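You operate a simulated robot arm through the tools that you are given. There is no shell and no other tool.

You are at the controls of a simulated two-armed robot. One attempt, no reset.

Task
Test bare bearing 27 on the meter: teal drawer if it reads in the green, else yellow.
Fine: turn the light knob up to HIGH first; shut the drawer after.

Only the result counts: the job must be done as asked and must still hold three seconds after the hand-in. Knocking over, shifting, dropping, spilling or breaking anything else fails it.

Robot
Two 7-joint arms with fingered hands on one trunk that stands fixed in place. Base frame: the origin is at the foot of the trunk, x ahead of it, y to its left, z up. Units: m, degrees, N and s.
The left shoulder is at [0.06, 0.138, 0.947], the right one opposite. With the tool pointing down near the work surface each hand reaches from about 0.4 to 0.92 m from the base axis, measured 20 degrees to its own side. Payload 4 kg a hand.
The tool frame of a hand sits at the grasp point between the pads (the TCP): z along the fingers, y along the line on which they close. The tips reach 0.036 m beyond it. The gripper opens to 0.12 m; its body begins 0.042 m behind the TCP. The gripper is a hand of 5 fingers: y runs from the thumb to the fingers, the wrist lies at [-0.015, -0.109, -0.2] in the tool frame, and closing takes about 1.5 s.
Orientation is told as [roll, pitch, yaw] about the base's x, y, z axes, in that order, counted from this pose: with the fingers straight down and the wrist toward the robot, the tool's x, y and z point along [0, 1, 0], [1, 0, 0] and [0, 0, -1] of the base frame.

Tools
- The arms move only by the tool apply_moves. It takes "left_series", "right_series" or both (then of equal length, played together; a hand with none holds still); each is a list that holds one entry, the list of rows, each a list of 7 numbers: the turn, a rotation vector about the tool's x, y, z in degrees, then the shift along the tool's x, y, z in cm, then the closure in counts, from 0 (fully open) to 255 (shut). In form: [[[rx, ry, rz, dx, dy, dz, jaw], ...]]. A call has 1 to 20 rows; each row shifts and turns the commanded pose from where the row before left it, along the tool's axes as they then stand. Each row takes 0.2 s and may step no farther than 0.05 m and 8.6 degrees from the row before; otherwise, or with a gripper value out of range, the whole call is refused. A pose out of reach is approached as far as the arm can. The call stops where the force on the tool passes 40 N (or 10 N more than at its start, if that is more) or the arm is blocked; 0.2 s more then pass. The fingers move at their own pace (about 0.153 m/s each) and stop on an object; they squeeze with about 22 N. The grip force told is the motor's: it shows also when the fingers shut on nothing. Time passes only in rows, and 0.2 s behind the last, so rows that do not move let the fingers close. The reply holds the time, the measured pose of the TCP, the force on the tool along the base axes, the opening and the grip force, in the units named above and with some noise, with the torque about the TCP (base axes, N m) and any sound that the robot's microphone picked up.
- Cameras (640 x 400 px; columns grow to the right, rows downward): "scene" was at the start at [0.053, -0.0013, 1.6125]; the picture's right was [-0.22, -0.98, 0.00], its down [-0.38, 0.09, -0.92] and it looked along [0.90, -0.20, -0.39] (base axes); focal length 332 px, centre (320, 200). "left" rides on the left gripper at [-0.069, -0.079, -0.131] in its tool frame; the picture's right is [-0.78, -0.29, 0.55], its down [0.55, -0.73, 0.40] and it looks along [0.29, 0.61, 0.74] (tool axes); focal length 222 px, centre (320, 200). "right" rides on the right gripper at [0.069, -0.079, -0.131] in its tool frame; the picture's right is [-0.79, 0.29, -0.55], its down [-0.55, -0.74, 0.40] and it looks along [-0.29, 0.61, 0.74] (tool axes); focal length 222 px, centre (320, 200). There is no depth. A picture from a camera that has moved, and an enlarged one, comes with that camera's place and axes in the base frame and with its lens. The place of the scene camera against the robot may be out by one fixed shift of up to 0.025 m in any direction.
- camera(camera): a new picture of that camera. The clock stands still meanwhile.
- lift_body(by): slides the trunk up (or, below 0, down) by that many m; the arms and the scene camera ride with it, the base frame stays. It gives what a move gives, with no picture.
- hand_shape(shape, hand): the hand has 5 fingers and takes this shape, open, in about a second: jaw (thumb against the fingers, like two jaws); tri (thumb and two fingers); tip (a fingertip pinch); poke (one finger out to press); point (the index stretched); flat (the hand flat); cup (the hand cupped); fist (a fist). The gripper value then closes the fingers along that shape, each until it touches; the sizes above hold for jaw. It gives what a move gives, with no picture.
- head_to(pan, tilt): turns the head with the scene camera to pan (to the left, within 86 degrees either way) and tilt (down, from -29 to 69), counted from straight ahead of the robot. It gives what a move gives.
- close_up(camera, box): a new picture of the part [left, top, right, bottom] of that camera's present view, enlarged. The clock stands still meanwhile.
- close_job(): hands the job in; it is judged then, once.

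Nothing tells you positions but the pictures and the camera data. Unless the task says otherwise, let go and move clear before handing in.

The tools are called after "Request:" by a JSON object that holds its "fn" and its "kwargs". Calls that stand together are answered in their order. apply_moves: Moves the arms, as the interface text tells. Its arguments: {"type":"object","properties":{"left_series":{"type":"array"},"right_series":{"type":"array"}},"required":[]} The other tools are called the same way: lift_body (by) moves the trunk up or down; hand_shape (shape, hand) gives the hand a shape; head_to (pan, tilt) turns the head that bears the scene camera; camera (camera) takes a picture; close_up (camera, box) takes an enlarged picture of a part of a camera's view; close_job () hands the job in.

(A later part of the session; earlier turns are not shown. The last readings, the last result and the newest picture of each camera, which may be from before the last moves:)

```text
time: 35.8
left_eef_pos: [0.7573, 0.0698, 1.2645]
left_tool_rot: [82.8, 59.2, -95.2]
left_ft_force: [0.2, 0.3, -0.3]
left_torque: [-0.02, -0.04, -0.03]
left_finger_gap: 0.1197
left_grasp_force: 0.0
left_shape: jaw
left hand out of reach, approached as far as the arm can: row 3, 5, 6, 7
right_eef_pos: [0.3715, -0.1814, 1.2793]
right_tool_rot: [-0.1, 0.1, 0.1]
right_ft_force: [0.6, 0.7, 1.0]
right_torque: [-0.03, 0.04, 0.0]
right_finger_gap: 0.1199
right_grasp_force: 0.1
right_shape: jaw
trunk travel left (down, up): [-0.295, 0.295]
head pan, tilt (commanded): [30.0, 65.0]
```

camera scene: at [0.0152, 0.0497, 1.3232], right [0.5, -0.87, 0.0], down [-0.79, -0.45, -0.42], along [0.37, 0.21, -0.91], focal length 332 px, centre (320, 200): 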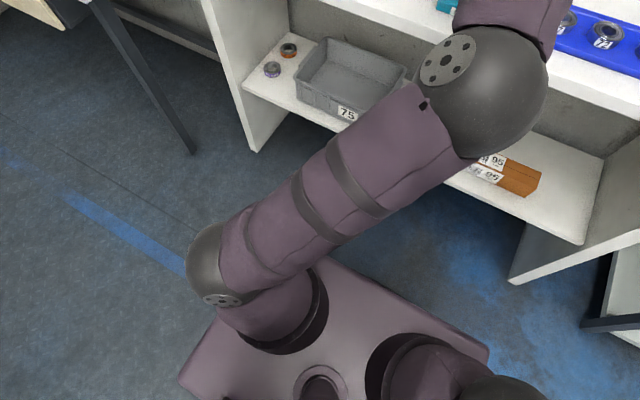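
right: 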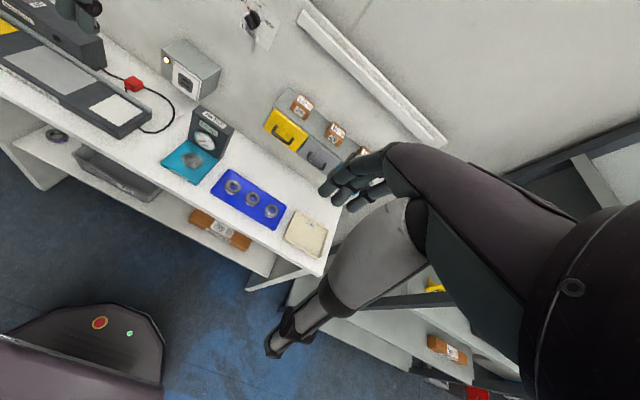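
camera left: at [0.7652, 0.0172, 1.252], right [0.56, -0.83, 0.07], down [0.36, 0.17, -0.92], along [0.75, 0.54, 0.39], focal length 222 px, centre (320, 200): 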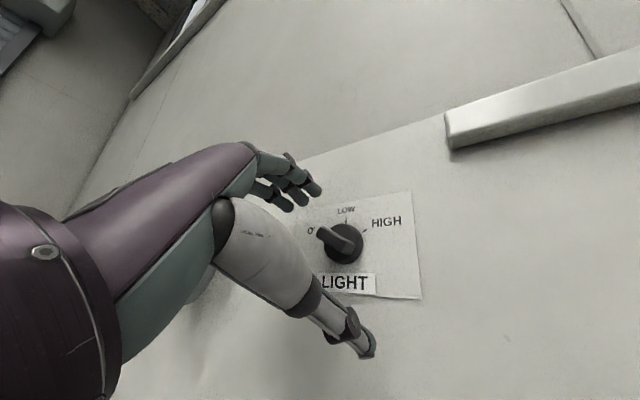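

The limit is around +110° here, so I can grip the bar at +30° and turn it about 60° to LOW, then finish to HIGH by pushing the bar with the thumb. I'll roll back to +30° and point the head at the knob.

Request:
{"fn": "apply_moves", "kwargs": {"left_series": [[[0, 0, -8, 0, 0, 0, 0], [0, 0, -8, 0, 0, 0, 0], [0, 0, -8, 0, 0, 0, 0], [0, 0, -8, 0, 0, 0, 0], [0, 0, -8, 0, 0, 0, 0], [0, 0, -8, 0, 0, 0, 0], [0, 0, -8, 0, 0, 0, 0], [0, 0, -8, 0, 0, 0, 0], [0, 0, -8, 0, 0, 0, 0], [0, 0, -8, 0, 0, 0, 0], [0, 0, -8, 0, 0, 0, 0], [0, 0, -8, 0, 0, 0, 0], [0, 0, -8, 0, 0, 0, 0], [0, 0, -8, 0, 0, 0, 0], [0, 0, -8, 0, 0, 0, 0]]]}}

Request:
{"fn": "head_to", "kwargs": {"pan": 0, "tilt": 20}}

Request:
{"fn": "camera", "kwargs": {"camera": "scene"}}

Request:
{"fn": "camera", "kwargs": {"camera": "left"}}

```text
time: 39.0
left_eef_pos: [0.7242, 0.0044, 1.3234]
left_tool_rot: [86.0, -47.2, -85.5]
left_ft_force: [0.2, 0.2, -0.6]
left_torque: [-0.01, 0.05, 0.01]
left_finger_gap: 0.1197
left_grasp_force: 0.0
left_shape: jaw
left hand out of reach, approached as far as the arm can: row 1, 2, 3, 4, 5, 6, 11, 15
right_eef_pos: [0.3704, -0.1823, 1.2795]
right_tool_rot: [0.0, 0.0, 0.0]
right_ft_force: [-0.6, 0.0, 0.6]
right_torque: [0.01, -0.01, -0.03]
right_finger_gap: 0.1198
right_grasp_force: 0.0
right_shape: jaw
trunk travel left (down, up): [-0.295, 0.295]
head pan, tilt (commanded): [30.0, 65.0]
```

```text
time: 40.1
left_eef_pos: [0.7243, 0.0036, 1.3211]
left_tool_rot: [86.0, -46.9, -85.6]
left_ft_force: [-0.3, 0.3, -0.5]
left_torque: [0.03, -0.01, 0.01]
left_finger_gap: 0.1199
left_grasp_force: 0.0
left_shape: jaw
right_eef_pos: [0.3719, -0.183, 1.2799]
right_tool_rot: [0.0, 0.0, 0.0]
right_ft_force: [0.0, 0.7, -0.6]
right_torque: [0.0, 0.0, 0.01]
right_finger_gap: 0.1201
right_grasp_force: 0.1
right_shape: jaw
trunk travel left (down, up): [-0.295, 0.295]
head pan, tilt (commanded): [0.0, 20.0]
```

```text
taken
camera scene: at [0.0559, 0.0192, 1.3869], right [0.0, -1.0, 0.0], down [-0.34, 0.0, -0.94], along [0.94, 0.0, -0.34], focal length 332 px, centre (320, 200)
```

scene: 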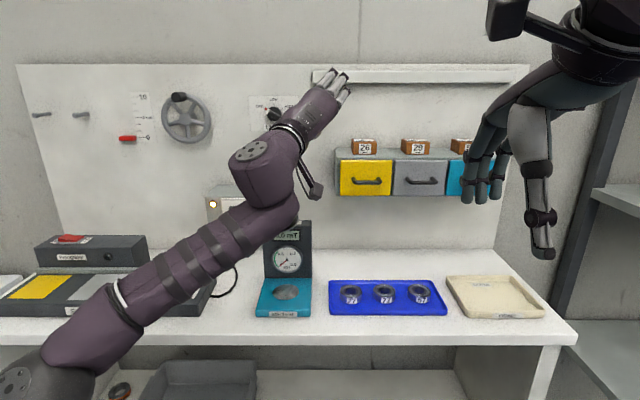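

```text
taken
camera left: at [0.588, 0.0041, 1.221], right [0.52, -0.36, -0.77], down [0.36, 0.91, -0.18], along [0.77, -0.19, 0.61], focal length 222 px, centre (320, 200)
```

left: 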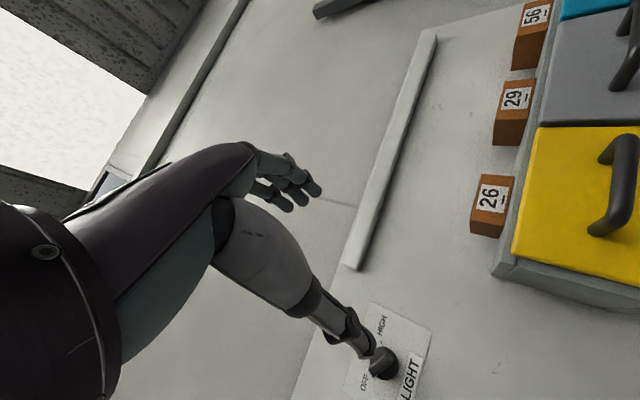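

The elbow is now out to the left, and the hand is at [0.724, 0.004, 1.322]. I'll shift it in front of the knob at +30° roll and then check.

Request:
{"fn": "apply_moves", "kwargs": {"left_series": [[[0, 0, 0, 1.75, -2.26, 2, 0], [0, 0, 0, 1.75, -2.26, 2, 0], [0, 0, 0, 1.75, -2.26, 2, 0], [0, 0, 0, 1.75, -2.26, 2, 0], [0, 0, -6.5, 0, 0, 0, 0], [0, 0, -6.5, 0, 0, 0, 0]]]}}

Request:
{"fn": "lift_body", "kwargs": {"by": 0.06}}

```text
time: 41.5
left_eef_pos: [0.8003, 0.1192, 1.2985]
left_tool_rot: [84.4, -59.8, -83.3]
left_ft_force: [1.1, -0.2, 0.6]
left_torque: [0.0, -0.02, -0.02]
left_finger_gap: 0.1199
left_grasp_force: 0.0
left_shape: jaw
right_eef_pos: [0.3723, -0.1826, 1.2793]
right_tool_rot: [0.0, 0.1, -0.1]
right_ft_force: [0.1, -0.6, 0.3]
right_torque: [0.02, 0.02, 0.0]
right_finger_gap: 0.1198
right_grasp_force: 0.0
right_shape: jaw
trunk travel left (down, up): [-0.295, 0.295]
head pan, tilt (commanded): [0.0, 20.0]
```

```text
time: 42.5
left_eef_pos: [0.8, 0.1207, 1.3602]
left_tool_rot: [84.7, -60.0, -83.8]
left_ft_force: [-0.5, -0.3, 0.3]
left_torque: [0.01, -0.01, -0.02]
left_finger_gap: 0.12
left_grasp_force: 0.2
left_shape: jaw
right_eef_pos: [0.3712, -0.1825, 1.3392]
right_tool_rot: [0.0, 0.1, 0.0]
right_ft_force: [0.4, 0.0, -0.3]
right_torque: [0.02, -0.01, 0.01]
right_finger_gap: 0.1198
right_grasp_force: 0.1
right_shape: jaw
trunk travel left (down, up): [-0.355, 0.235]
head pan, tilt (commanded): [0.0, 20.0]
```

The hand reached [0.80, 0.119, 1.299] exactly, and after the trunk rise it is 6 cm higher. I'll bring it down and forward to 7 cm from the bar and look through both cameras.

Request:
{"fn": "apply_moves", "kwargs": {"left_series": [[[0, 0, 0, -1.08, -1.63, 2.1, 0], [0, 0, 0, -1.08, -1.63, 2.1, 0], [0, 0, 0, -1.08, -1.63, 2.1, 0]]]}}

Request:
{"fn": "camera", "kwargs": {"camera": "left"}}

Request:
{"fn": "close_up", "kwargs": {"camera": "scene", "box": [220, 60, 360, 150]}}

```text
time: 43.3
left_eef_pos: [0.8608, 0.1189, 1.2998]
left_tool_rot: [84.7, -59.9, -83.7]
left_ft_force: [-0.8, 0.2, -0.4]
left_torque: [0.01, -0.01, -0.01]
left_finger_gap: 0.1198
left_grasp_force: 0.1
left_shape: jaw
right_eef_pos: [0.3718, -0.1831, 1.3381]
right_tool_rot: [0.1, 0.1, 0.1]
right_ft_force: [-0.4, -0.7, -0.4]
right_torque: [-0.02, -0.03, 0.02]
right_finger_gap: 0.1198
right_grasp_force: 0.0
right_shape: jaw
trunk travel left (down, up): [-0.355, 0.235]
head pan, tilt (commanded): [0.0, 20.0]
```

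```text
taken
camera left: at [0.7244, 0.0959, 1.2002], right [0.53, -0.52, -0.67], down [0.36, 0.85, -0.38], along [0.77, -0.04, 0.64], focal length 222 px, centre (320, 200)
```

left: 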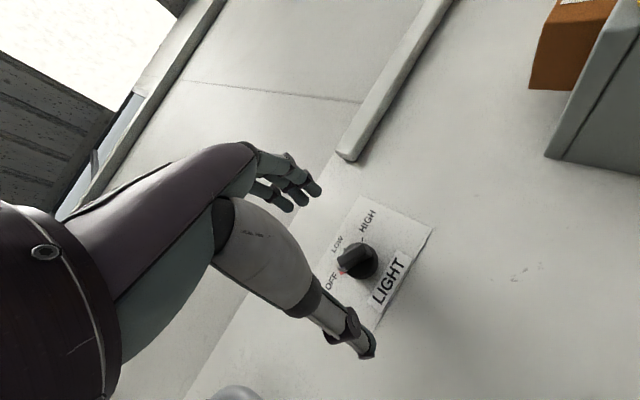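

```text
4.44 times, centred on (290, 105) of scene
camera zoom: at [0.0561, 0.0193, 1.4469], right [0.0, -1.0, 0.0], down [-0.34, 0.0, -0.94], along [0.94, 0.0, -0.34], focal length 1474 px, centre (453, 622)
```

zoom: 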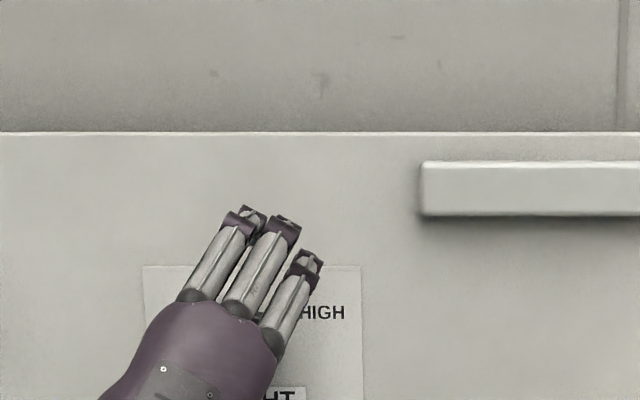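

The hand is in place at x 0.861 with the bar well aligned across the closing line. I'll zoom in to confirm the knob's centre relative to the grasp point.

Request:
{"fn": "close_up", "kwargs": {"camera": "left", "box": [300, 200, 420, 275]}}

```text
5.33 times, centred on (360, 238) of left
camera zoom: at [0.7244, 0.0959, 1.2002], right [0.53, -0.52, -0.67], down [0.36, 0.85, -0.38], along [0.77, -0.04, 0.64], focal length 1185 px, centre (107, 0)
```

zoom: 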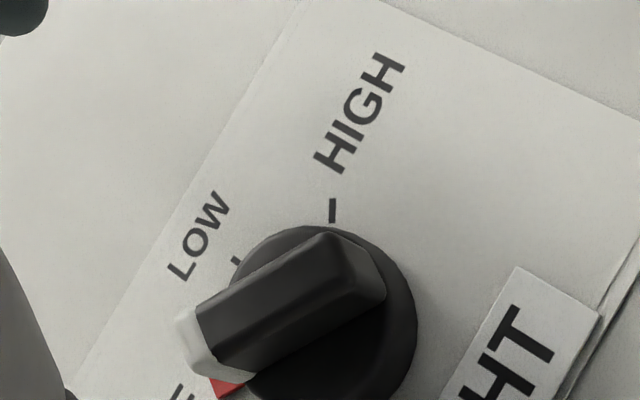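

The knob axis reads y 0.120, z 1.298, which lines up with the approach path. I'll advance 4.4 cm with the hand open so the fingertips straddle the bar.

Request:
{"fn": "apply_moves", "kwargs": {"left_series": [[[0, 0, 0, 0, 0, 1.5, 0], [0, 0, 0, 0, 0, 1.5, 0], [0, 0, 0, 0, 0, 1.4, 0]]]}}

Request:
{"fn": "camera", "kwargs": {"camera": "left"}}

```text
time: 44.1
left_eef_pos: [0.9044, 0.1195, 1.2967]
left_tool_rot: [84.7, -59.9, -83.8]
left_ft_force: [-0.4, 0.0, -0.4]
left_torque: [0.03, 0.01, 0.05]
left_finger_gap: 0.1198
left_grasp_force: 0.1
left_shape: jaw
right_eef_pos: [0.3718, -0.1823, 1.3383]
right_tool_rot: [0.0, 0.0, 0.0]
right_ft_force: [-0.3, 0.1, 0.1]
right_torque: [-0.03, -0.02, 0.01]
right_finger_gap: 0.1197
right_grasp_force: 0.0
right_shape: jaw
trunk travel left (down, up): [-0.355, 0.235]
head pan, tilt (commanded): [0.0, 20.0]
```

```text
taken
camera left: at [0.7688, 0.0958, 1.1983], right [0.53, -0.52, -0.67], down [0.36, 0.85, -0.38], along [0.77, -0.04, 0.64], focal length 222 px, centre (320, 200)
```

left: 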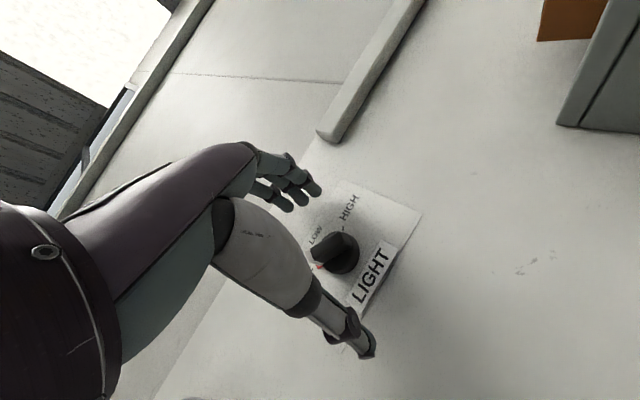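

The fingers and thumb straddle the bar with no contact yet. Now I'll close the hand on the bar.

Request:
{"fn": "apply_moves", "kwargs": {"left_series": [[[0, 0, 0, 0, 0, 0, 120], [0, 0, 0, 0, 0, 0, 200], [0, 0, 0, 0, 0, 0, 255], [0, 0, 0, 0, 0, 0, 255], [0, 0, 0, 0, 0, 0, 255], [0, 0, 0, 0, 0, 0, 255], [0, 0, 0, 0, 0, 0, 255], [0, 0, 0, 0, 0, 0, 255]]]}}

Request:
{"fn": "camera", "kwargs": {"camera": "left"}}

Request:
{"fn": "close_up", "kwargs": {"camera": "left", "box": [260, 160, 420, 290]}}

```text
time: 45.9
left_eef_pos: [0.9047, 0.1199, 1.2964]
left_tool_rot: [84.6, -59.9, -83.6]
left_ft_force: [-1.1, 0.1, -2.4]
left_torque: [0.0, 0.03, -0.01]
left_finger_gap: 0.0078
left_grasp_force: 22.1
left_shape: jaw
right_eef_pos: [0.3712, -0.1823, 1.339]
right_tool_rot: [0.0, 0.1, 0.0]
right_ft_force: [0.1, 0.0, -0.4]
right_torque: [0.0, -0.02, -0.01]
right_finger_gap: 0.1197
right_grasp_force: 0.0
right_shape: jaw
trunk travel left (down, up): [-0.355, 0.235]
head pan, tilt (commanded): [0.0, 20.0]
```

```text
taken
camera left: at [0.7691, 0.0963, 1.1979], right [0.53, -0.52, -0.67], down [0.36, 0.85, -0.38], along [0.77, -0.04, 0.64], focal length 222 px, centre (320, 200)
```

left: 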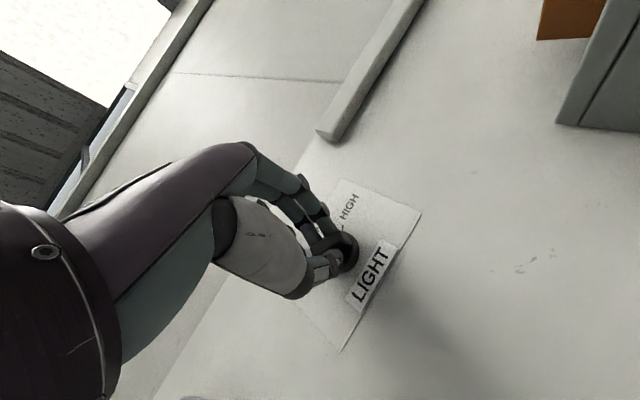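

```text
3.08 times, centred on (340, 225) of left
camera zoom: at [0.7691, 0.0963, 1.1979], right [0.53, -0.52, -0.67], down [0.36, 0.85, -0.38], along [0.77, -0.04, 0.64], focal length 684 px, centre (258, 123)
```

zoom: 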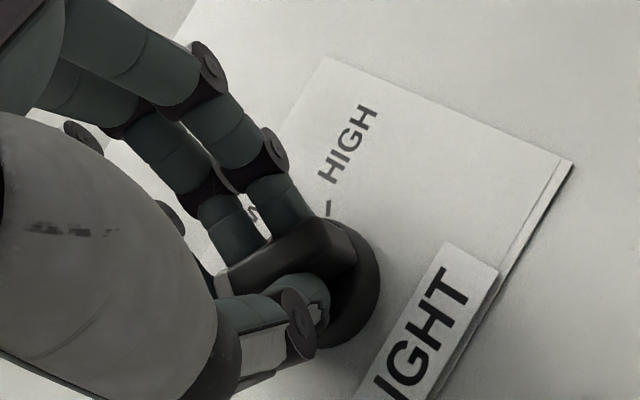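

The bar is pinched between thumb and fingers at 22 N. Now I'll turn clockwise about 62° toward LOW in small steps.

Request:
{"fn": "apply_moves", "kwargs": {"left_series": [[[0, 0, 6, 0, 0, 0, 255], [0, 0, 6, 0, 0, 0, 255], [0, 0, 6, 0, 0, 0, 255], [0, 0, 6, 0, 0, 0, 255], [0, 0, 6, 0, 0, 0, 255], [0, 0, 6, 0, 0, 0, 255], [0, 0, 6, 0, 0, 0, 255], [0, 0, 6, 0, 0, 0, 255], [0, 0, 6, 0, 0, 0, 255], [0, 0, 6, 0, 0, 0, 255]]]}}

Request:
{"fn": "camera", "kwargs": {"camera": "left"}}

Request:
{"fn": "close_up", "kwargs": {"camera": "left", "box": [260, 160, 420, 290]}}

```text
time: 47.0
left_eef_pos: [0.9004, 0.1126, 1.3125]
left_tool_rot: [86.4, -43.1, -89.2]
left_ft_force: [6.2, 21.2, -28.3]
left_torque: [0.07, 0.73, 0.67]
left_finger_gap: 0.0061
left_grasp_force: 21.3
left_shape: jaw
left hand out of reach, approached as far as the arm can: row 4
right_eef_pos: [0.3736, -0.1783, 1.3395]
right_tool_rot: [-0.1, 0.3, 0.0]
right_ft_force: [0.3, 1.0, -0.1]
right_torque: [0.0, -0.01, 0.0]
right_finger_gap: 0.1198
right_grasp_force: 0.1
right_shape: jaw
trunk travel left (down, up): [-0.355, 0.235]
head pan, tilt (commanded): [0.0, 20.0]
stopped in row 5 (left hand): the force on the tool passed its limit at 45 N (the readings are from after the stop); the commanded pose is now the measured one
```

```text
taken
camera left: at [0.7636, 0.1276, 1.2125], right [0.5, -0.34, -0.8], down [0.42, 0.9, -0.12], along [0.76, -0.27, 0.59], focal length 222 px, centre (320, 200)
```

left: 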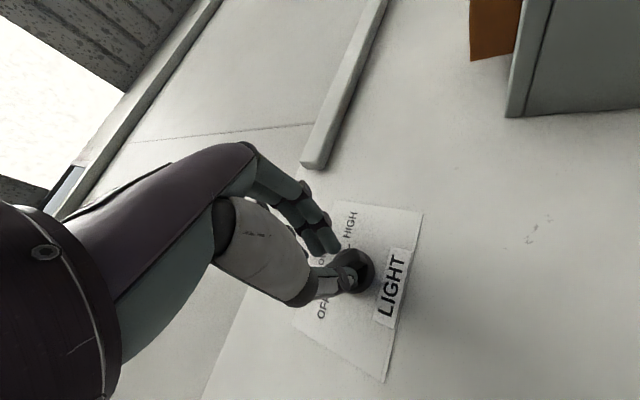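

```text
3.08 times, centred on (340, 225) of left
camera zoom: at [0.7636, 0.1276, 1.2125], right [0.5, -0.34, -0.8], down [0.42, 0.9, -0.12], along [0.76, -0.27, 0.59], focal length 684 px, centre (258, 123)
```

zoom: 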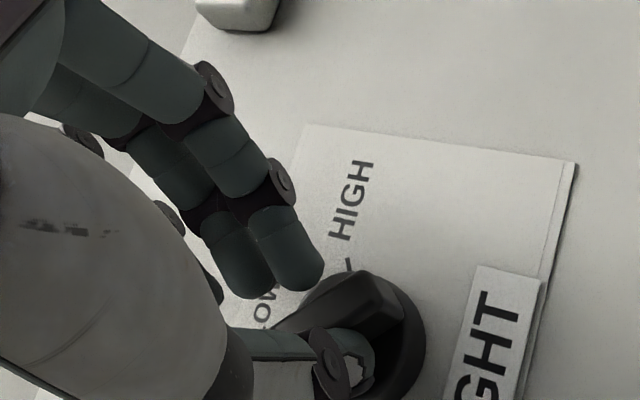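

The arm reached its length limit mid-turn and drifted upward, so I stopped there. I'll open the hand, back off, and give it more reach by raising the trunk.

Request:
{"fn": "apply_moves", "kwargs": {"left_series": [[[0, 0, 0, 0, 0, 0, 0], [0, 0, 0, 0, 0, 0, 0], [0, 0, 0, 0, 0, 0, 0], [0, 0, 0, 0, 0, 0, 0], [0, 0, 0, 0, 0, 0, 0], [0, 0, 0, 0, 0, -2, 0], [0, 0, 0, 0, 0, -2, 0], [0, 0, 0, 0, 0, -2, 0]]]}}

Request:
{"fn": "camera", "kwargs": {"camera": "left"}}

Request:
{"fn": "close_up", "kwargs": {"camera": "left", "box": [300, 200, 440, 300]}}

```text
time: 48.8
left_eef_pos: [0.8279, 0.1046, 1.3272]
left_tool_rot: [87.8, -43.0, -91.1]
left_ft_force: [-0.9, 1.0, 0.1]
left_torque: [0.03, -0.01, 0.05]
left_finger_gap: 0.1195
left_grasp_force: 0.0
left_shape: jaw
right_eef_pos: [0.3701, -0.1834, 1.3403]
right_tool_rot: [-0.1, 0.0, 0.1]
right_ft_force: [-1.0, -0.4, -0.6]
right_torque: [0.03, -0.01, 0.01]
right_finger_gap: 0.1197
right_grasp_force: 0.1
right_shape: jaw
trunk travel left (down, up): [-0.355, 0.235]
head pan, tilt (commanded): [0.0, 20.0]
```

```text
taken
camera left: at [0.6941, 0.1211, 1.2247], right [0.51, -0.35, -0.79], down [0.44, 0.89, -0.11], along [0.74, -0.29, 0.61], focal length 222 px, centre (320, 200)
```

left: 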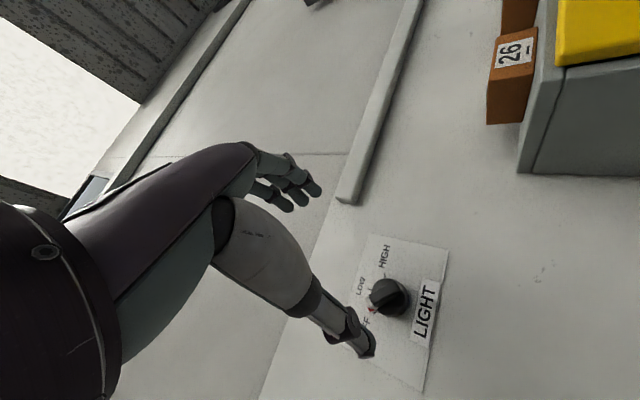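

```text
4.00 times, centred on (370, 250) of left
camera zoom: at [0.6941, 0.1211, 1.2247], right [0.51, -0.35, -0.79], down [0.44, 0.89, -0.11], along [0.74, -0.29, 0.61], focal length 888 px, centre (120, 0)
```

zoom: 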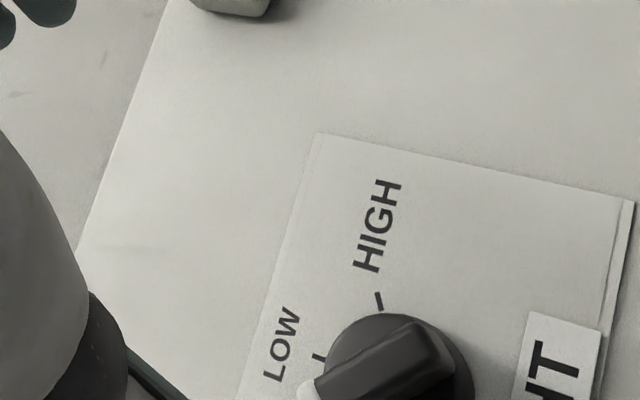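

Request:
{"fn": "close_up", "kwargs": {"camera": "left", "box": [340, 240, 450, 340]}}

Request:
{"fn": "camera", "kwargs": {"camera": "scene"}}

```text
4.00 times, centred on (395, 290) of left
camera zoom: at [0.6941, 0.1211, 1.2247], right [0.51, -0.35, -0.79], down [0.44, 0.89, -0.11], along [0.74, -0.29, 0.61], focal length 888 px, centre (20, -160)
```

zoom: 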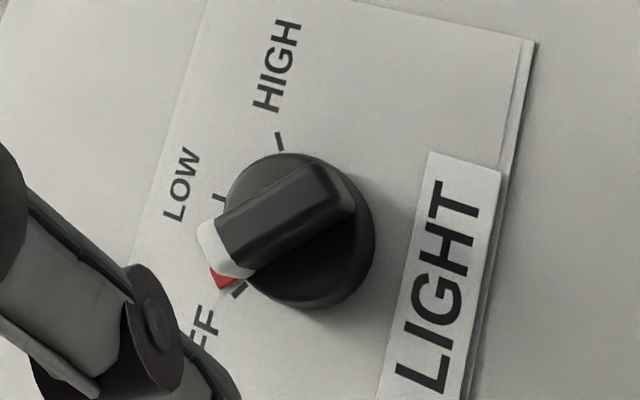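

```text
taken
camera scene: at [0.0552, 0.019, 1.447], right [0.0, -1.0, 0.0], down [-0.34, 0.0, -0.94], along [0.94, 0.0, -0.34], focal length 332 px, centre (320, 200)
```

scene: 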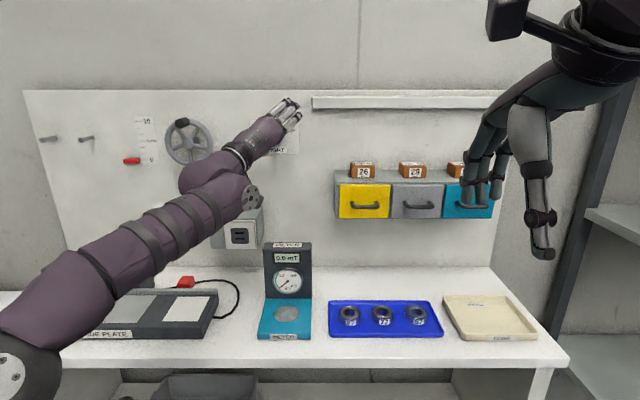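

The red mark turns with the knob, and it has moved about 17° clockwise of OFF, so the knob turns smoothly with my grip. I'll raise the trunk for more reach and bring the hand back in front of the knob.

Request:
{"fn": "lift_body", "kwargs": {"by": 0.12}}

Request:
{"fn": "apply_moves", "kwargs": {"left_series": [[[0, 0, 0, -2.41, -2.81, 0.89, 0], [0, 0, 0, -2.41, -2.81, 0.89, 0], [0, 0, 0, -2.41, -2.81, 0.89, 0], [0, 0, 0, -2.41, -2.81, 0.89, 0]]]}}

```text
time: 50.3
left_eef_pos: [0.83, 0.1036, 1.4453]
left_tool_rot: [87.6, -43.2, -91.1]
left_ft_force: [0.2, 0.0, 0.0]
left_torque: [-0.02, -0.02, 0.0]
left_finger_gap: 0.1197
left_grasp_force: 0.1
left_shape: jaw
right_eef_pos: [0.3705, -0.1827, 1.4597]
right_tool_rot: [0.0, 0.0, 0.0]
right_ft_force: [-0.5, 0.1, 0.0]
right_torque: [0.02, 0.04, 0.02]
right_finger_gap: 0.1197
right_grasp_force: 0.1
right_shape: jaw
trunk travel left (down, up): [-0.475, 0.115]
head pan, tilt (commanded): [0.0, 20.0]
```

```text
time: 51.3
left_eef_pos: [0.8614, 0.1206, 1.2958]
left_tool_rot: [87.6, -43.1, -91.0]
left_ft_force: [0.0, 0.0, 0.9]
left_torque: [0.02, -0.01, -0.02]
left_finger_gap: 0.1196
left_grasp_force: 0.1
left_shape: jaw
right_eef_pos: [0.3716, -0.1821, 1.4588]
right_tool_rot: [0.0, 0.1, 0.0]
right_ft_force: [0.8, 0.1, 0.1]
right_torque: [0.0, 0.0, 0.01]
right_finger_gap: 0.1196
right_grasp_force: 0.1
right_shape: jaw
trunk travel left (down, up): [-0.475, 0.115]
head pan, tilt (commanded): [0.0, 20.0]
```

That is fully reachable. Before gripping, I'll test how far I can roll clockwise at this spot with the hand still clear of the knob.

Request:
{"fn": "apply_moves", "kwargs": {"left_series": [[[0, 0, 8, 0, 0, 0, 0], [0, 0, 8, 0, 0, 0, 0], [0, 0, 8, 0, 0, 0, 0], [0, 0, 8, 0, 0, 0, 0], [0, 0, 8, 0, 0, 0, 0], [0, 0, 8, 0, 0, 0, 0], [0, 0, 8, 0, 0, 0, 0], [0, 0, 8, 0, 0, 0, 0]]]}}

```text
time: 53.1
left_eef_pos: [0.8603, 0.1193, 1.2979]
left_tool_rot: [88.1, 21.0, -93.1]
left_ft_force: [0.3, 0.2, 0.0]
left_torque: [-0.02, -0.03, -0.02]
left_finger_gap: 0.1197
left_grasp_force: 0.0
left_shape: jaw
right_eef_pos: [0.37, -0.1825, 1.4589]
right_tool_rot: [0.0, -0.1, -0.1]
right_ft_force: [0.1, 0.5, -1.1]
right_torque: [0.0, 0.02, -0.01]
right_finger_gap: 0.1198
right_grasp_force: 0.0
right_shape: jaw
trunk travel left (down, up): [-0.475, 0.115]
head pan, tilt (commanded): [0.0, 20.0]
```

It reached +111° cleanly; I'll try on to +151°.

Request:
{"fn": "apply_moves", "kwargs": {"left_series": [[[0, 0, 8, 0, 0, 0, 0], [0, 0, 8, 0, 0, 0, 0], [0, 0, 8, 0, 0, 0, 0], [0, 0, 8, 0, 0, 0, 0], [0, 0, 8, 0, 0, 0, 0]]]}}

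```text
time: 54.3
left_eef_pos: [0.8614, 0.1176, 1.2989]
left_tool_rot: [86.6, 61.0, -95.7]
left_ft_force: [0.5, -0.6, -0.6]
left_torque: [-0.02, -0.02, -0.01]
left_finger_gap: 0.1196
left_grasp_force: 0.1
left_shape: jaw
right_eef_pos: [0.3706, -0.1836, 1.46]
right_tool_rot: [0.1, 0.0, 0.0]
right_ft_force: [1.3, 0.3, 0.4]
right_torque: [0.02, 0.0, 0.01]
right_finger_gap: 0.1197
right_grasp_force: 0.1
right_shape: jaw
trunk travel left (down, up): [-0.475, 0.115]
head pan, tilt (commanded): [0.0, 20.0]
```

The full range to +151° is reachable here. I'll raise the trunk slightly for forward reach, restore the height, and then roll back to the bar's present angle.

Request:
{"fn": "lift_body", "kwargs": {"by": 0.045}}

Request:
{"fn": "apply_moves", "kwargs": {"left_series": [[[0, 0, 0, -1.1, 1.97, 0, 0], [0, 0, 0, -1.1, 1.97, 0, 0], [0, 0, -8, 0, 0, 0, 0], [0, 0, -8, 0, 0, 0, 0], [0, 0, -8, 0, 0, 0, 0], [0, 0, -8, 0, 0, 0, 0], [0, 0, -8, 0, 0, 0, 0], [0, 0, -8, 0, 0, 0, 0], [0, 0, -8, 0, 0, 0, 0], [0, 0, -8, 0, 0, 0, 0], [0, 0, -8, 0, 0, 0, 0], [0, 0, -8, 0, 0, 0, 0], [0, 0, -8, 0, 0, 0, 0], [0, 0, -8, 0, 0, 0, 0], [0, 0, -8, 0, 0, 0, 0]]]}}

Request:
{"fn": "camera", "kwargs": {"camera": "left"}}

```text
time: 55.2
left_eef_pos: [0.8615, 0.1192, 1.3437]
left_tool_rot: [86.6, 60.8, -95.6]
left_ft_force: [0.7, 0.1, 0.1]
left_torque: [0.0, -0.01, 0.01]
left_finger_gap: 0.1198
left_grasp_force: 0.1
left_shape: jaw
right_eef_pos: [0.3712, -0.1815, 1.5043]
right_tool_rot: [-0.1, 0.0, 0.1]
right_ft_force: [0.3, 0.2, -0.1]
right_torque: [-0.02, 0.01, -0.04]
right_finger_gap: 0.1201
right_grasp_force: 0.0
right_shape: jaw
trunk travel left (down, up): [-0.52, 0.07]
head pan, tilt (commanded): [0.0, 20.0]
```

```text
time: 58.4
left_eef_pos: [0.8603, 0.1183, 1.2966]
left_tool_rot: [87.6, -43.2, -91.0]
left_ft_force: [-0.4, -0.8, -0.3]
left_torque: [-0.03, -0.02, -0.01]
left_finger_gap: 0.1196
left_grasp_force: 0.1
left_shape: jaw
right_eef_pos: [0.3715, -0.1822, 1.5035]
right_tool_rot: [-0.1, 0.0, 0.1]
right_ft_force: [-0.5, 0.1, -0.3]
right_torque: [-0.02, -0.01, -0.03]
right_finger_gap: 0.1197
right_grasp_force: 0.0
right_shape: jaw
trunk travel left (down, up): [-0.52, 0.07]
head pan, tilt (commanded): [0.0, 20.0]
```

```text
taken
camera left: at [0.726, 0.1354, 1.1955], right [0.51, -0.35, -0.79], down [0.44, 0.89, -0.11], along [0.74, -0.28, 0.61], focal length 222 px, centre (320, 200)
```

left: 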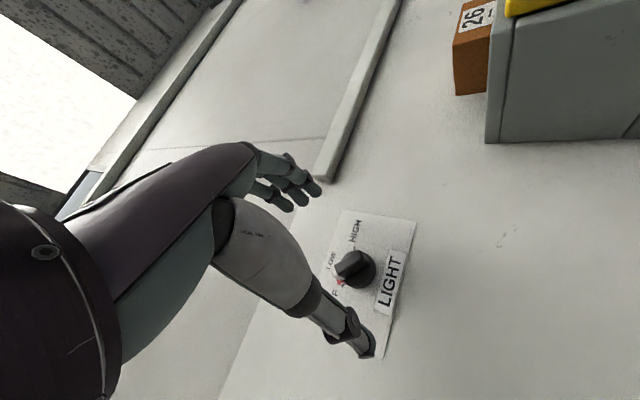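

All reached, with the trunk higher. I'll square the hand to the wall by 3°, centre it on the knob axis, and advance to straddle the bar again.

Request:
{"fn": "apply_moves", "kwargs": {"left_series": [[[0.8, 2.9, 0, 0.2, 0, 0, 0], [0, 0, 0, 0, 0, 1.5, 0], [0, 0, 0, 0, 0, 1.5, 0], [0, 0, 0, 0, 0, 1.4, 0]]]}}

Request:
{"fn": "close_up", "kwargs": {"camera": "left", "box": [270, 170, 430, 370]}}

```text
time: 59.4
left_eef_pos: [0.9048, 0.1199, 1.2993]
left_tool_rot: [89.9, -43.1, -89.9]
left_ft_force: [0.3, 0.0, 1.1]
left_torque: [0.0, 0.01, 0.01]
left_finger_gap: 0.12
left_grasp_force: 0.0
left_shape: jaw
right_eef_pos: [0.3717, -0.182, 1.5047]
right_tool_rot: [0.1, 0.0, 0.0]
right_ft_force: [0.8, 0.4, 0.0]
right_torque: [0.01, -0.03, 0.0]
right_finger_gap: 0.1199
right_grasp_force: 0.0
right_shape: jaw
trunk travel left (down, up): [-0.52, 0.07]
head pan, tilt (commanded): [0.0, 20.0]
```

```text
2.00 times, centred on (350, 270) of left
camera zoom: at [0.773, 0.1302, 1.1931], right [0.55, -0.32, -0.77], down [0.4, 0.91, -0.1], along [0.74, -0.25, 0.63], focal length 444 px, centre (260, 60)
```

zoom: 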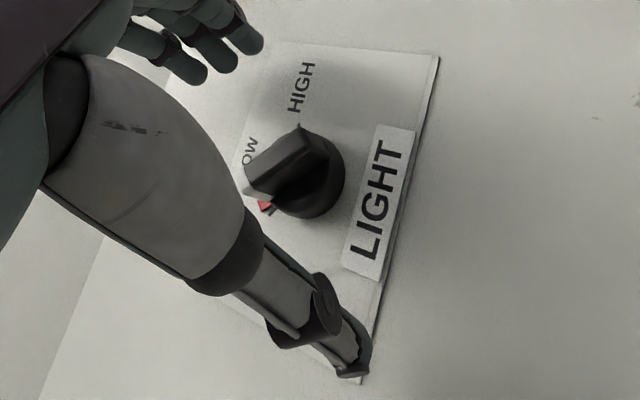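

Aligned and square: the hand straddles the bar at [0.905, 0.120, 1.299]. Closing on it now.

Request:
{"fn": "apply_moves", "kwargs": {"left_series": [[[0, 0, 0, 0, 0, 0, 120], [0, 0, 0, 0, 0, 0, 200], [0, 0, 0, 0, 0, 0, 255], [0, 0, 0, 0, 0, 0, 255], [0, 0, 0, 0, 0, 0, 255], [0, 0, 0, 0, 0, 0, 255], [0, 0, 0, 0, 0, 0, 255], [0, 0, 0, 0, 0, 0, 255]]]}}

Request:
{"fn": "apply_moves", "kwargs": {"left_series": [[[0, 0, 6, 0, 0, 0, 255], [0, 0, 6, 0, 0, 0, 255], [0, 0, 6, 0, 0, 0, 255], [0, 0, 6, 0, 0, 0, 255], [0, 0, 6, 0, 0, 0, 255]]]}}

```text
time: 61.2
left_eef_pos: [0.9049, 0.1191, 1.2993]
left_tool_rot: [89.9, -43.2, -89.9]
left_ft_force: [0.2, 2.2, -1.4]
left_torque: [-0.02, 0.03, 0.02]
left_finger_gap: 0.0069
left_grasp_force: 22.1
left_shape: jaw
right_eef_pos: [0.3718, -0.1817, 1.505]
right_tool_rot: [0.0, -0.1, 0.0]
right_ft_force: [0.7, -0.6, -0.3]
right_torque: [0.02, 0.0, -0.01]
right_finger_gap: 0.1198
right_grasp_force: 0.0
right_shape: jaw
trunk travel left (down, up): [-0.52, 0.07]
head pan, tilt (commanded): [0.0, 20.0]
```

```text
time: 62.4
left_eef_pos: [0.9051, 0.1194, 1.3003]
left_tool_rot: [89.8, -12.9, -90.1]
left_ft_force: [-2.0, 1.4, -4.3]
left_torque: [0.0, 0.15, -0.02]
left_finger_gap: 0.0069
left_grasp_force: 21.4
left_shape: jaw
right_eef_pos: [0.3713, -0.1816, 1.5039]
right_tool_rot: [0.0, 0.1, 0.0]
right_ft_force: [-1.1, 0.5, 0.0]
right_torque: [-0.01, 0.04, 0.02]
right_finger_gap: 0.1198
right_grasp_force: 0.1
right_shape: jaw
trunk travel left (down, up): [-0.52, 0.07]
head pan, tilt (commanded): [0.0, 20.0]
```

Turning smoothly with low forces (now at +77°). Continuing.

Request:
{"fn": "apply_moves", "kwargs": {"left_series": [[[0, 0, 6, 0, 0, 0, 255], [0, 0, 6, 0, 0, 0, 255], [0, 0, 6, 0, 0, 0, 255], [0, 0, 6, 0, 0, 0, 255], [0, 0, 6, 0, 0, 0, 255], [0, 0, 6, 0, 0, 0, 255]]]}}

Request:
{"fn": "apply_moves", "kwargs": {"left_series": [[[0, 0, 6, 0, 0, 0, 255], [0, 0, 6, 0, 0, 0, 255], [0, 0, 6, 0, 0, 0, 255], [0, 0, 6, 0, 0, 0, 255]]]}}

Request:
{"fn": "camera", "kwargs": {"camera": "left"}}

Request:
{"fn": "close_up", "kwargs": {"camera": "left", "box": [270, 170, 430, 330]}}

```text
time: 63.8
left_eef_pos: [0.9049, 0.1197, 1.3003]
left_tool_rot: [89.9, 23.1, -90.2]
left_ft_force: [3.4, 0.9, -1.7]
left_torque: [0.01, 0.03, 0.02]
left_finger_gap: 0.0067
left_grasp_force: 21.9
left_shape: jaw
right_eef_pos: [0.372, -0.1822, 1.504]
right_tool_rot: [0.0, 0.2, 0.0]
right_ft_force: [0.2, -1.0, 0.4]
right_torque: [0.01, -0.03, -0.04]
right_finger_gap: 0.1199
right_grasp_force: 0.0
right_shape: jaw
trunk travel left (down, up): [-0.52, 0.07]
head pan, tilt (commanded): [0.0, 20.0]
```

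```text
time: 64.8
left_eef_pos: [0.9039, 0.1197, 1.2992]
left_tool_rot: [90.0, 47.1, -90.0]
left_ft_force: [8.6, 2.7, 5.0]
left_torque: [-0.05, -0.11, 0.07]
left_finger_gap: 0.0067
left_grasp_force: 22.1
left_shape: jaw
right_eef_pos: [0.372, -0.1823, 1.5032]
right_tool_rot: [0.1, 0.1, 0.0]
right_ft_force: [-0.6, 0.1, 0.5]
right_torque: [0.02, 0.01, 0.0]
right_finger_gap: 0.1198
right_grasp_force: 0.1
right_shape: jaw
trunk travel left (down, up): [-0.52, 0.07]
head pan, tilt (commanded): [0.0, 20.0]
```

```text
taken
camera left: at [0.7721, 0.2257, 1.3088], right [0.55, 0.77, -0.32], down [0.4, 0.1, 0.91], along [0.74, -0.63, -0.25], focal length 222 px, centre (320, 200)
```

left: 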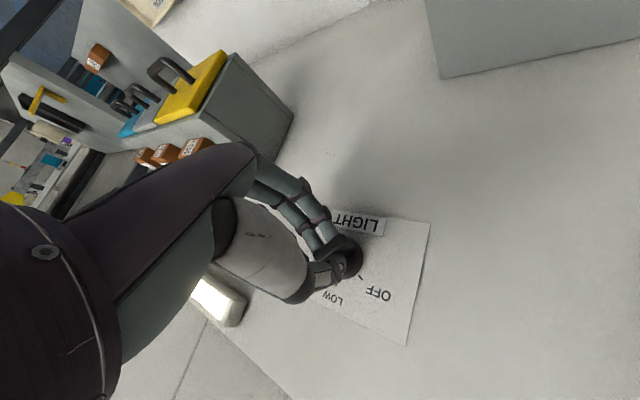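

```text
2.50 times, centred on (350, 250) of left
camera zoom: at [0.7721, 0.2257, 1.3088], right [0.55, 0.77, -0.32], down [0.4, 0.1, 0.91], along [0.74, -0.63, -0.25], focal length 555 px, centre (245, 75)
```

zoom: 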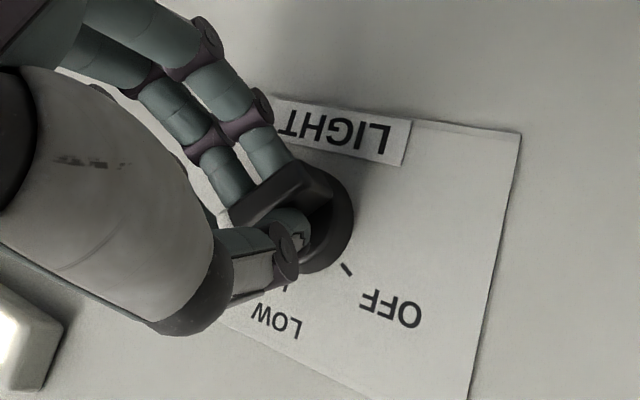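

The knob is now near +47° and the light has brightened. I'll turn the last 12° toward the HIGH mark and then open to inspect.

Request:
{"fn": "apply_moves", "kwargs": {"left_series": [[[0, 0, 4, 0, 0, 0, 255], [0, 0, 4, 0, 0, 0, 255], [0, 0, 4, 0, 0, 0, 255], [0, 0, 0, 0, 0, 0, 255]]]}}

Request:
{"fn": "close_up", "kwargs": {"camera": "left", "box": [270, 170, 430, 330]}}

```text
time: 65.8
left_eef_pos: [0.9036, 0.1187, 1.2999]
left_tool_rot: [89.9, 59.0, -90.1]
left_ft_force: [10.9, 2.4, 6.7]
left_torque: [0.01, -0.14, 0.08]
left_finger_gap: 0.0059
left_grasp_force: 21.8
left_shape: jaw
right_eef_pos: [0.372, -0.1819, 1.5033]
right_tool_rot: [0.1, 0.0, 0.0]
right_ft_force: [-0.7, 0.2, 0.0]
right_torque: [0.01, 0.0, -0.02]
right_finger_gap: 0.1197
right_grasp_force: 0.0
right_shape: jaw
trunk travel left (down, up): [-0.52, 0.07]
head pan, tilt (commanded): [0.0, 20.0]
```

```text
2.50 times, centred on (350, 250) of left
camera zoom: at [0.7719, 0.2211, 1.3302], right [0.55, 0.82, -0.16], down [0.4, -0.09, 0.91], along [0.74, -0.56, -0.38], focal length 555 px, centre (245, 75)
```

zoom: 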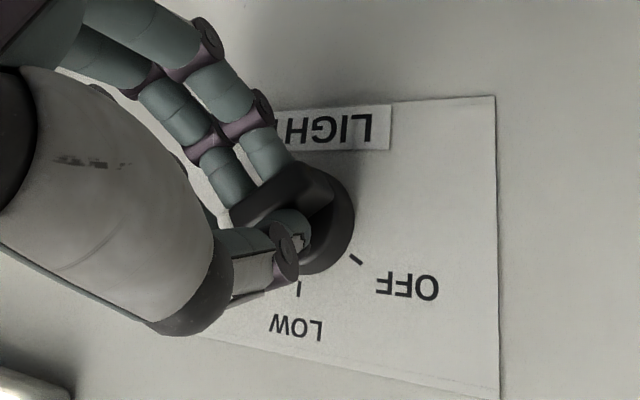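

Now I'll open the hand, back away from the knob, and inspect where the pointer stands.

Request:
{"fn": "apply_moves", "kwargs": {"left_series": [[[0, 0, 0, 0, 0, 0, 0], [0, 0, 0, 0, 0, 0, 0], [0, 0, 0, 0, 0, 0, 0], [0, 0, 0, 0, 0, 0, 0], [0, 0, 0, 0, 0, 0, 0], [0, 0, 0, 0, 0, -2, 0], [0, 0, 0, 0, 0, -2, 0], [0, 0, 0, 0, 0, -2, 0]]]}}

Request:
{"fn": "camera", "kwargs": {"camera": "left"}}

Request:
{"fn": "close_up", "kwargs": {"camera": "left", "box": [290, 200, 450, 330]}}

Request:
{"fn": "close_up", "kwargs": {"camera": "scene", "box": [220, 90, 340, 180]}}

```text
time: 67.6
left_eef_pos: [0.8427, 0.1193, 1.3004]
left_tool_rot: [90.1, 59.0, -90.0]
left_ft_force: [0.0, 0.9, 0.1]
left_torque: [0.01, 0.01, -0.01]
left_finger_gap: 0.1199
left_grasp_force: 0.2
left_shape: jaw
right_eef_pos: [0.3699, -0.1822, 1.5036]
right_tool_rot: [-0.1, 0.1, 0.0]
right_ft_force: [-0.3, -0.7, -0.6]
right_torque: [0.03, -0.03, 0.0]
right_finger_gap: 0.1197
right_grasp_force: 0.0
right_shape: jaw
trunk travel left (down, up): [-0.52, 0.07]
head pan, tilt (commanded): [0.0, 20.0]
```

```text
taken
camera left: at [0.711, 0.2194, 1.3314], right [0.55, 0.82, -0.16], down [0.4, -0.09, 0.91], along [0.74, -0.56, -0.38], focal length 222 px, centre (320, 200)
```

left: 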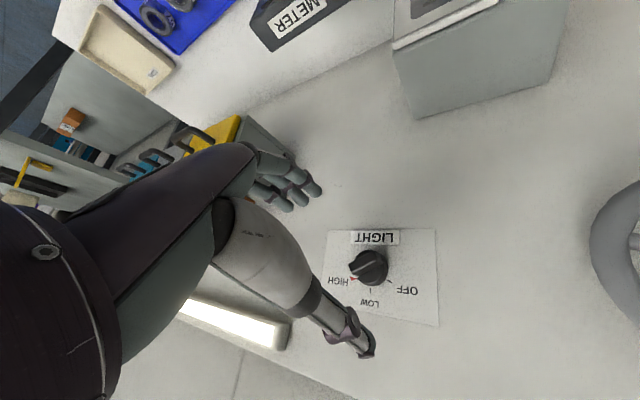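

```text
3.08 times, centred on (370, 265) of left
camera zoom: at [0.711, 0.2194, 1.3314], right [0.55, 0.82, -0.16], down [0.4, -0.09, 0.91], along [0.74, -0.56, -0.38], focal length 684 px, centre (166, 0)
```

zoom: 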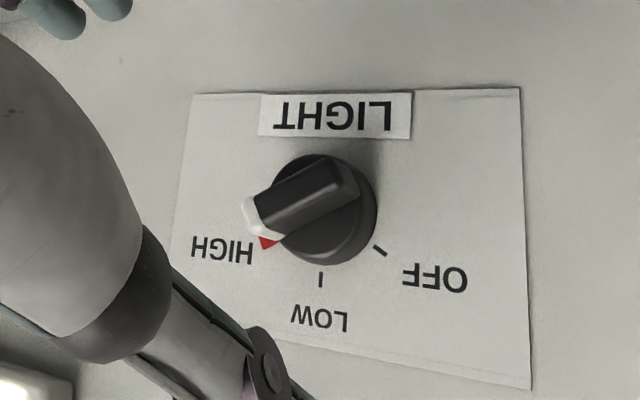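

```text
4.44 times, centred on (280, 135) of scene
camera zoom: at [0.0548, 0.0191, 1.612], right [0.0, -1.0, 0.0], down [-0.34, 0.0, -0.94], along [0.94, 0.0, -0.34], focal length 1474 px, centre (498, 489)
```

zoom: 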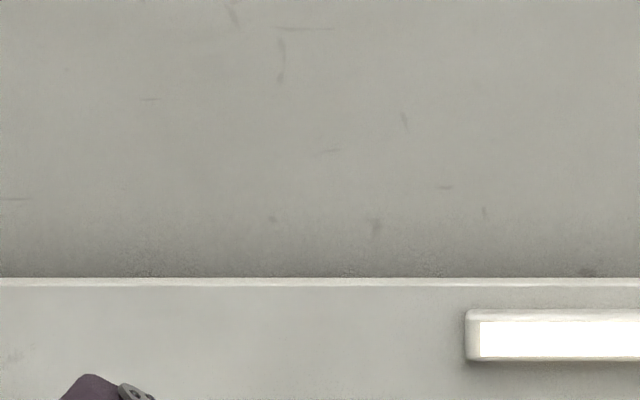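

The red pointer now covers the HIGH mark and the strip light is on. I'll withdraw the left arm back and to the left, out of the right arm's way.

Request:
{"fn": "apply_moves", "kwargs": {"left_series": [[[0, 0, -8, 0, 0, -2.5, 0], [0, 0, -8, 0, 0, -2.5, 0], [0, 0, -8, 0, 0, -2.5, 0], [0, 0, -8, 0, 0, -2.5, 0], [0, 0, -8, 0, 0, -2.5, 0], [0, 0, -8, 0, 0, -2.5, 0], [0, 0, -8, 0, 0, -2.5, 0], [0, 0, -8, 0, 0, -2.5, 0], [0, 0, -8, 0, 0, -2.5, 0], [0, 0, -8, 0, 0, -2.5, 0]]]}}

Request:
{"fn": "head_to", "kwargs": {"pan": -8, "tilt": 28}}

Request:
{"fn": "camera", "kwargs": {"camera": "scene"}}

```text
time: 69.8
left_eef_pos: [0.5921, 0.1208, 1.2985]
left_tool_rot: [89.9, -21.2, -89.9]
left_ft_force: [-0.3, 0.1, 1.2]
left_torque: [0.0, -0.01, 0.02]
left_finger_gap: 0.1198
left_grasp_force: 0.0
left_shape: jaw
right_eef_pos: [0.3706, -0.1822, 1.5041]
right_tool_rot: [0.0, -0.1, 0.0]
right_ft_force: [-0.4, 0.1, -0.7]
right_torque: [-0.02, 0.03, -0.03]
right_finger_gap: 0.1196
right_grasp_force: 0.0
right_shape: jaw
trunk travel left (down, up): [-0.52, 0.07]
head pan, tilt (commanded): [0.0, 20.0]
```

```text
time: 70.5
left_eef_pos: [0.5914, 0.121, 1.2997]
left_tool_rot: [90.0, -21.0, -90.1]
left_ft_force: [-0.5, 0.8, -0.5]
left_torque: [0.01, 0.0, 0.0]
left_finger_gap: 0.1198
left_grasp_force: 0.0
left_shape: jaw
right_eef_pos: [0.3717, -0.1828, 1.5045]
right_tool_rot: [0.0, -0.1, 0.0]
right_ft_force: [0.0, -0.3, 0.6]
right_torque: [-0.01, 0.02, -0.01]
right_finger_gap: 0.1196
right_grasp_force: 0.0
right_shape: jaw
trunk travel left (down, up): [-0.52, 0.07]
head pan, tilt (commanded): [-8.0, 28.0]
```

```text
taken
camera scene: at [0.053, 0.0066, 1.5991], right [-0.14, -0.99, 0.0], down [-0.46, 0.07, -0.88], along [0.87, -0.12, -0.47], focal length 332 px, centre (320, 200)
```

scene: 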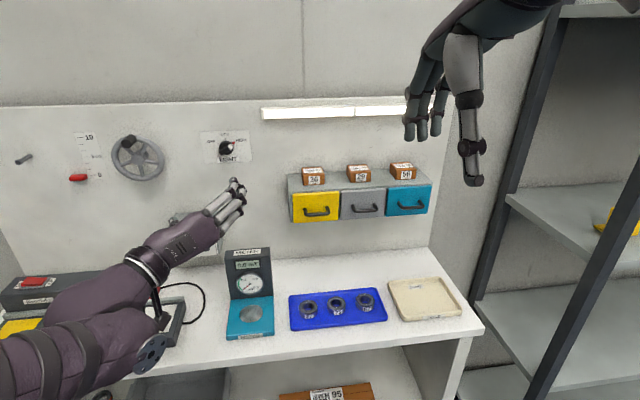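

The knob looks to be at HIGH from here too. I'll move the left hand further left and check the knob close up.

Request:
{"fn": "apply_moves", "kwargs": {"left_series": [[[0, 0, 0, 1.43, -3.74, -1.5, 0], [0, 0, 0, 1.43, -3.74, -1.5, 0], [0, 0, 0, 1.43, -3.74, -1.5, 0], [0, 0, 0, 1.43, -3.74, -1.5, 0], [0, 0, 0, 1.43, -3.74, -1.5, 0]]]}}

Request:
{"fn": "close_up", "kwargs": {"camera": "scene", "box": [190, 120, 270, 170]}}

Request:
{"fn": "close_up", "kwargs": {"camera": "scene", "box": [215, 240, 475, 350]}}

Request:
{"fn": "close_up", "kwargs": {"camera": "scene", "box": [280, 150, 440, 230]}}

```text
time: 71.7
left_eef_pos: [0.5205, 0.3201, 1.2965]
left_tool_rot: [89.9, -21.1, -90.0]
left_ft_force: [0.0, -0.5, 0.5]
left_torque: [0.01, -0.04, -0.02]
left_finger_gap: 0.1198
left_grasp_force: 0.2
left_shape: jaw
right_eef_pos: [0.3696, -0.182, 1.5048]
right_tool_rot: [-0.1, 0.1, 0.0]
right_ft_force: [0.3, 0.8, 0.1]
right_torque: [-0.02, -0.01, 0.01]
right_finger_gap: 0.1199
right_grasp_force: 0.0
right_shape: jaw
trunk travel left (down, up): [-0.52, 0.07]
head pan, tilt (commanded): [-8.0, 28.0]
```

```text
8.00 times, centred on (230, 145) of scene
camera zoom: at [0.0526, 0.0072, 1.5991], right [-0.14, -0.99, 0.0], down [-0.46, 0.07, -0.88], along [0.87, -0.12, -0.47], focal length 2653 px, centre (1040, 640)
```

zoom: 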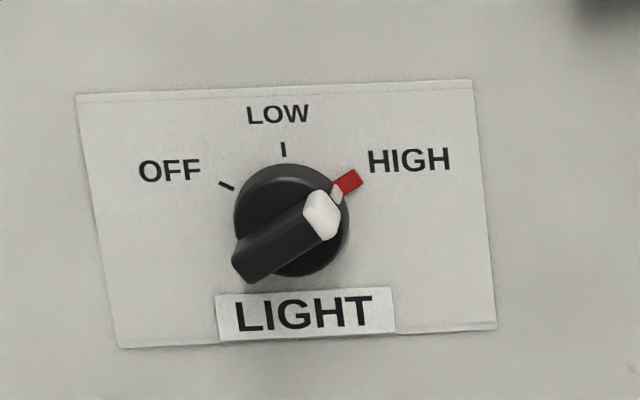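

```text
2.46 times, centred on (345, 295) of scene
camera zoom: at [0.0526, 0.0072, 1.5991], right [-0.14, -0.99, 0.0], down [-0.46, 0.07, -0.88], along [0.87, -0.12, -0.47], focal length 816 px, centre (258, -34)
```

zoom: 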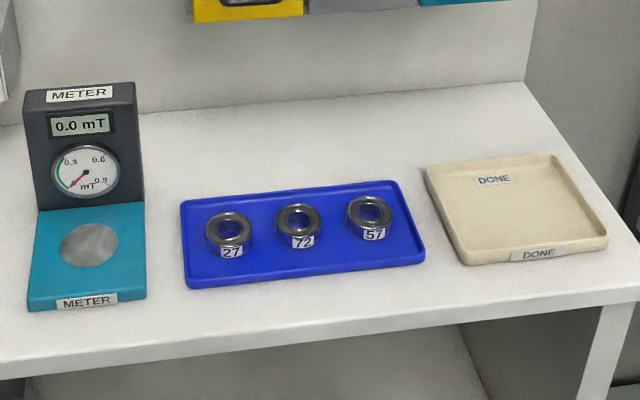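

```text
4.00 times, centred on (360, 190) of scene
camera zoom: at [0.0526, 0.0072, 1.5991], right [-0.14, -0.99, 0.0], down [-0.46, 0.07, -0.88], along [0.87, -0.12, -0.47], focal length 1327 px, centre (160, 240)
```

zoom: 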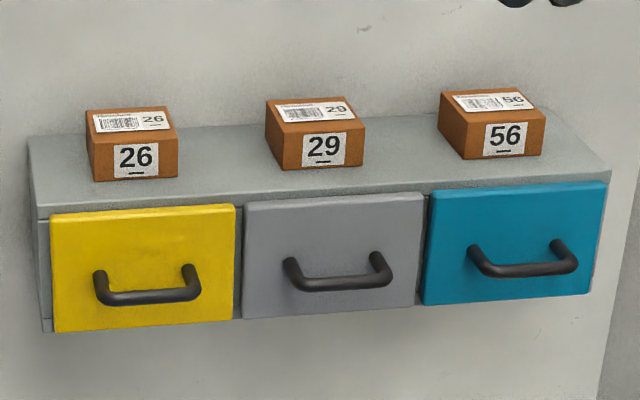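

The light knob is confirmed at HIGH. Next, the right hand goes down to a point in front of and above the tray at bearing 27.

Request:
{"fn": "apply_moves", "kwargs": {"right_series": [[[0, 0, 0, 1.0, 2.1, 3.86, 0], [0, 0, 0, 1.0, 2.1, 3.86, 0], [0, 0, 0, 1.0, 2.1, 3.86, 0], [0, 0, 0, 1.0, 2.1, 3.86, 0], [0, 0, 0, 1.0, 2.1, 3.86, 0], [0, 0, 0, 1.0, 2.1, 3.86, 0], [0, 0, 0, 1.0, 2.1, 3.86, 0], [0, 0, 0, 1.0, 2.1, 3.86, 0], [0, 0, 0, 1.0, 2.1, 3.86, 0], [0, 0, 0, 1.0, 2.1, 3.86, 0]]]}}

Request:
{"fn": "camera", "kwargs": {"camera": "right"}}

Request:
{"fn": "camera", "kwargs": {"camera": "scene"}}

```text
time: 73.9
left_eef_pos: [0.5219, 0.3203, 1.2977]
left_tool_rot: [89.9, -21.1, -90.0]
left_ft_force: [-0.4, -0.6, 0.2]
left_torque: [0.0, 0.01, 0.0]
left_finger_gap: 0.1198
left_grasp_force: 0.1
left_shape: jaw
right_eef_pos: [0.5823, -0.0847, 1.1176]
right_tool_rot: [0.0, 0.1, 0.1]
right_ft_force: [1.2, -0.5, -0.6]
right_torque: [-0.01, 0.01, -0.01]
right_finger_gap: 0.12
right_grasp_force: 0.0
right_shape: jaw
trunk travel left (down, up): [-0.52, 0.07]
head pan, tilt (commanded): [-8.0, 28.0]
```

```text
taken
camera right: at [0.5024, -0.0142, 1.249], right [0.29, -0.78, 0.55], down [-0.74, -0.55, -0.4], along [0.61, -0.29, -0.74], focal length 222 px, centre (320, 200)
```

right: 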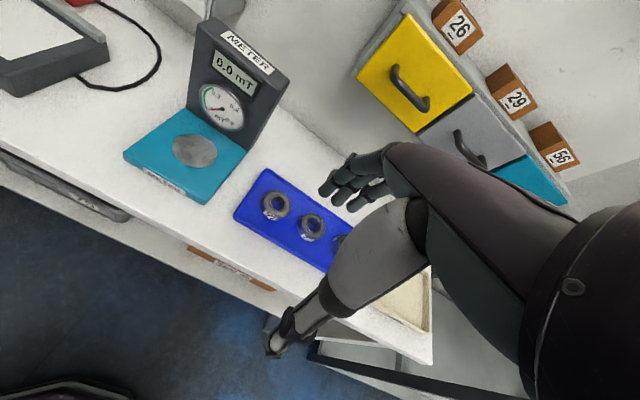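

```text
taken
camera scene: at [0.054, 0.0067, 1.599], right [-0.14, -0.99, 0.0], down [-0.47, 0.07, -0.88], along [0.87, -0.12, -0.47], focal length 332 px, centre (320, 200)
```

scene: 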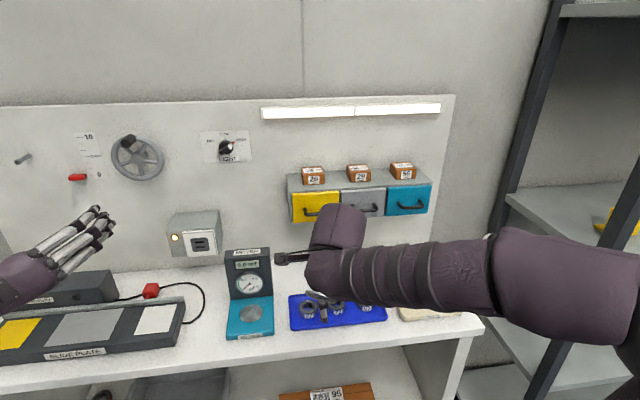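

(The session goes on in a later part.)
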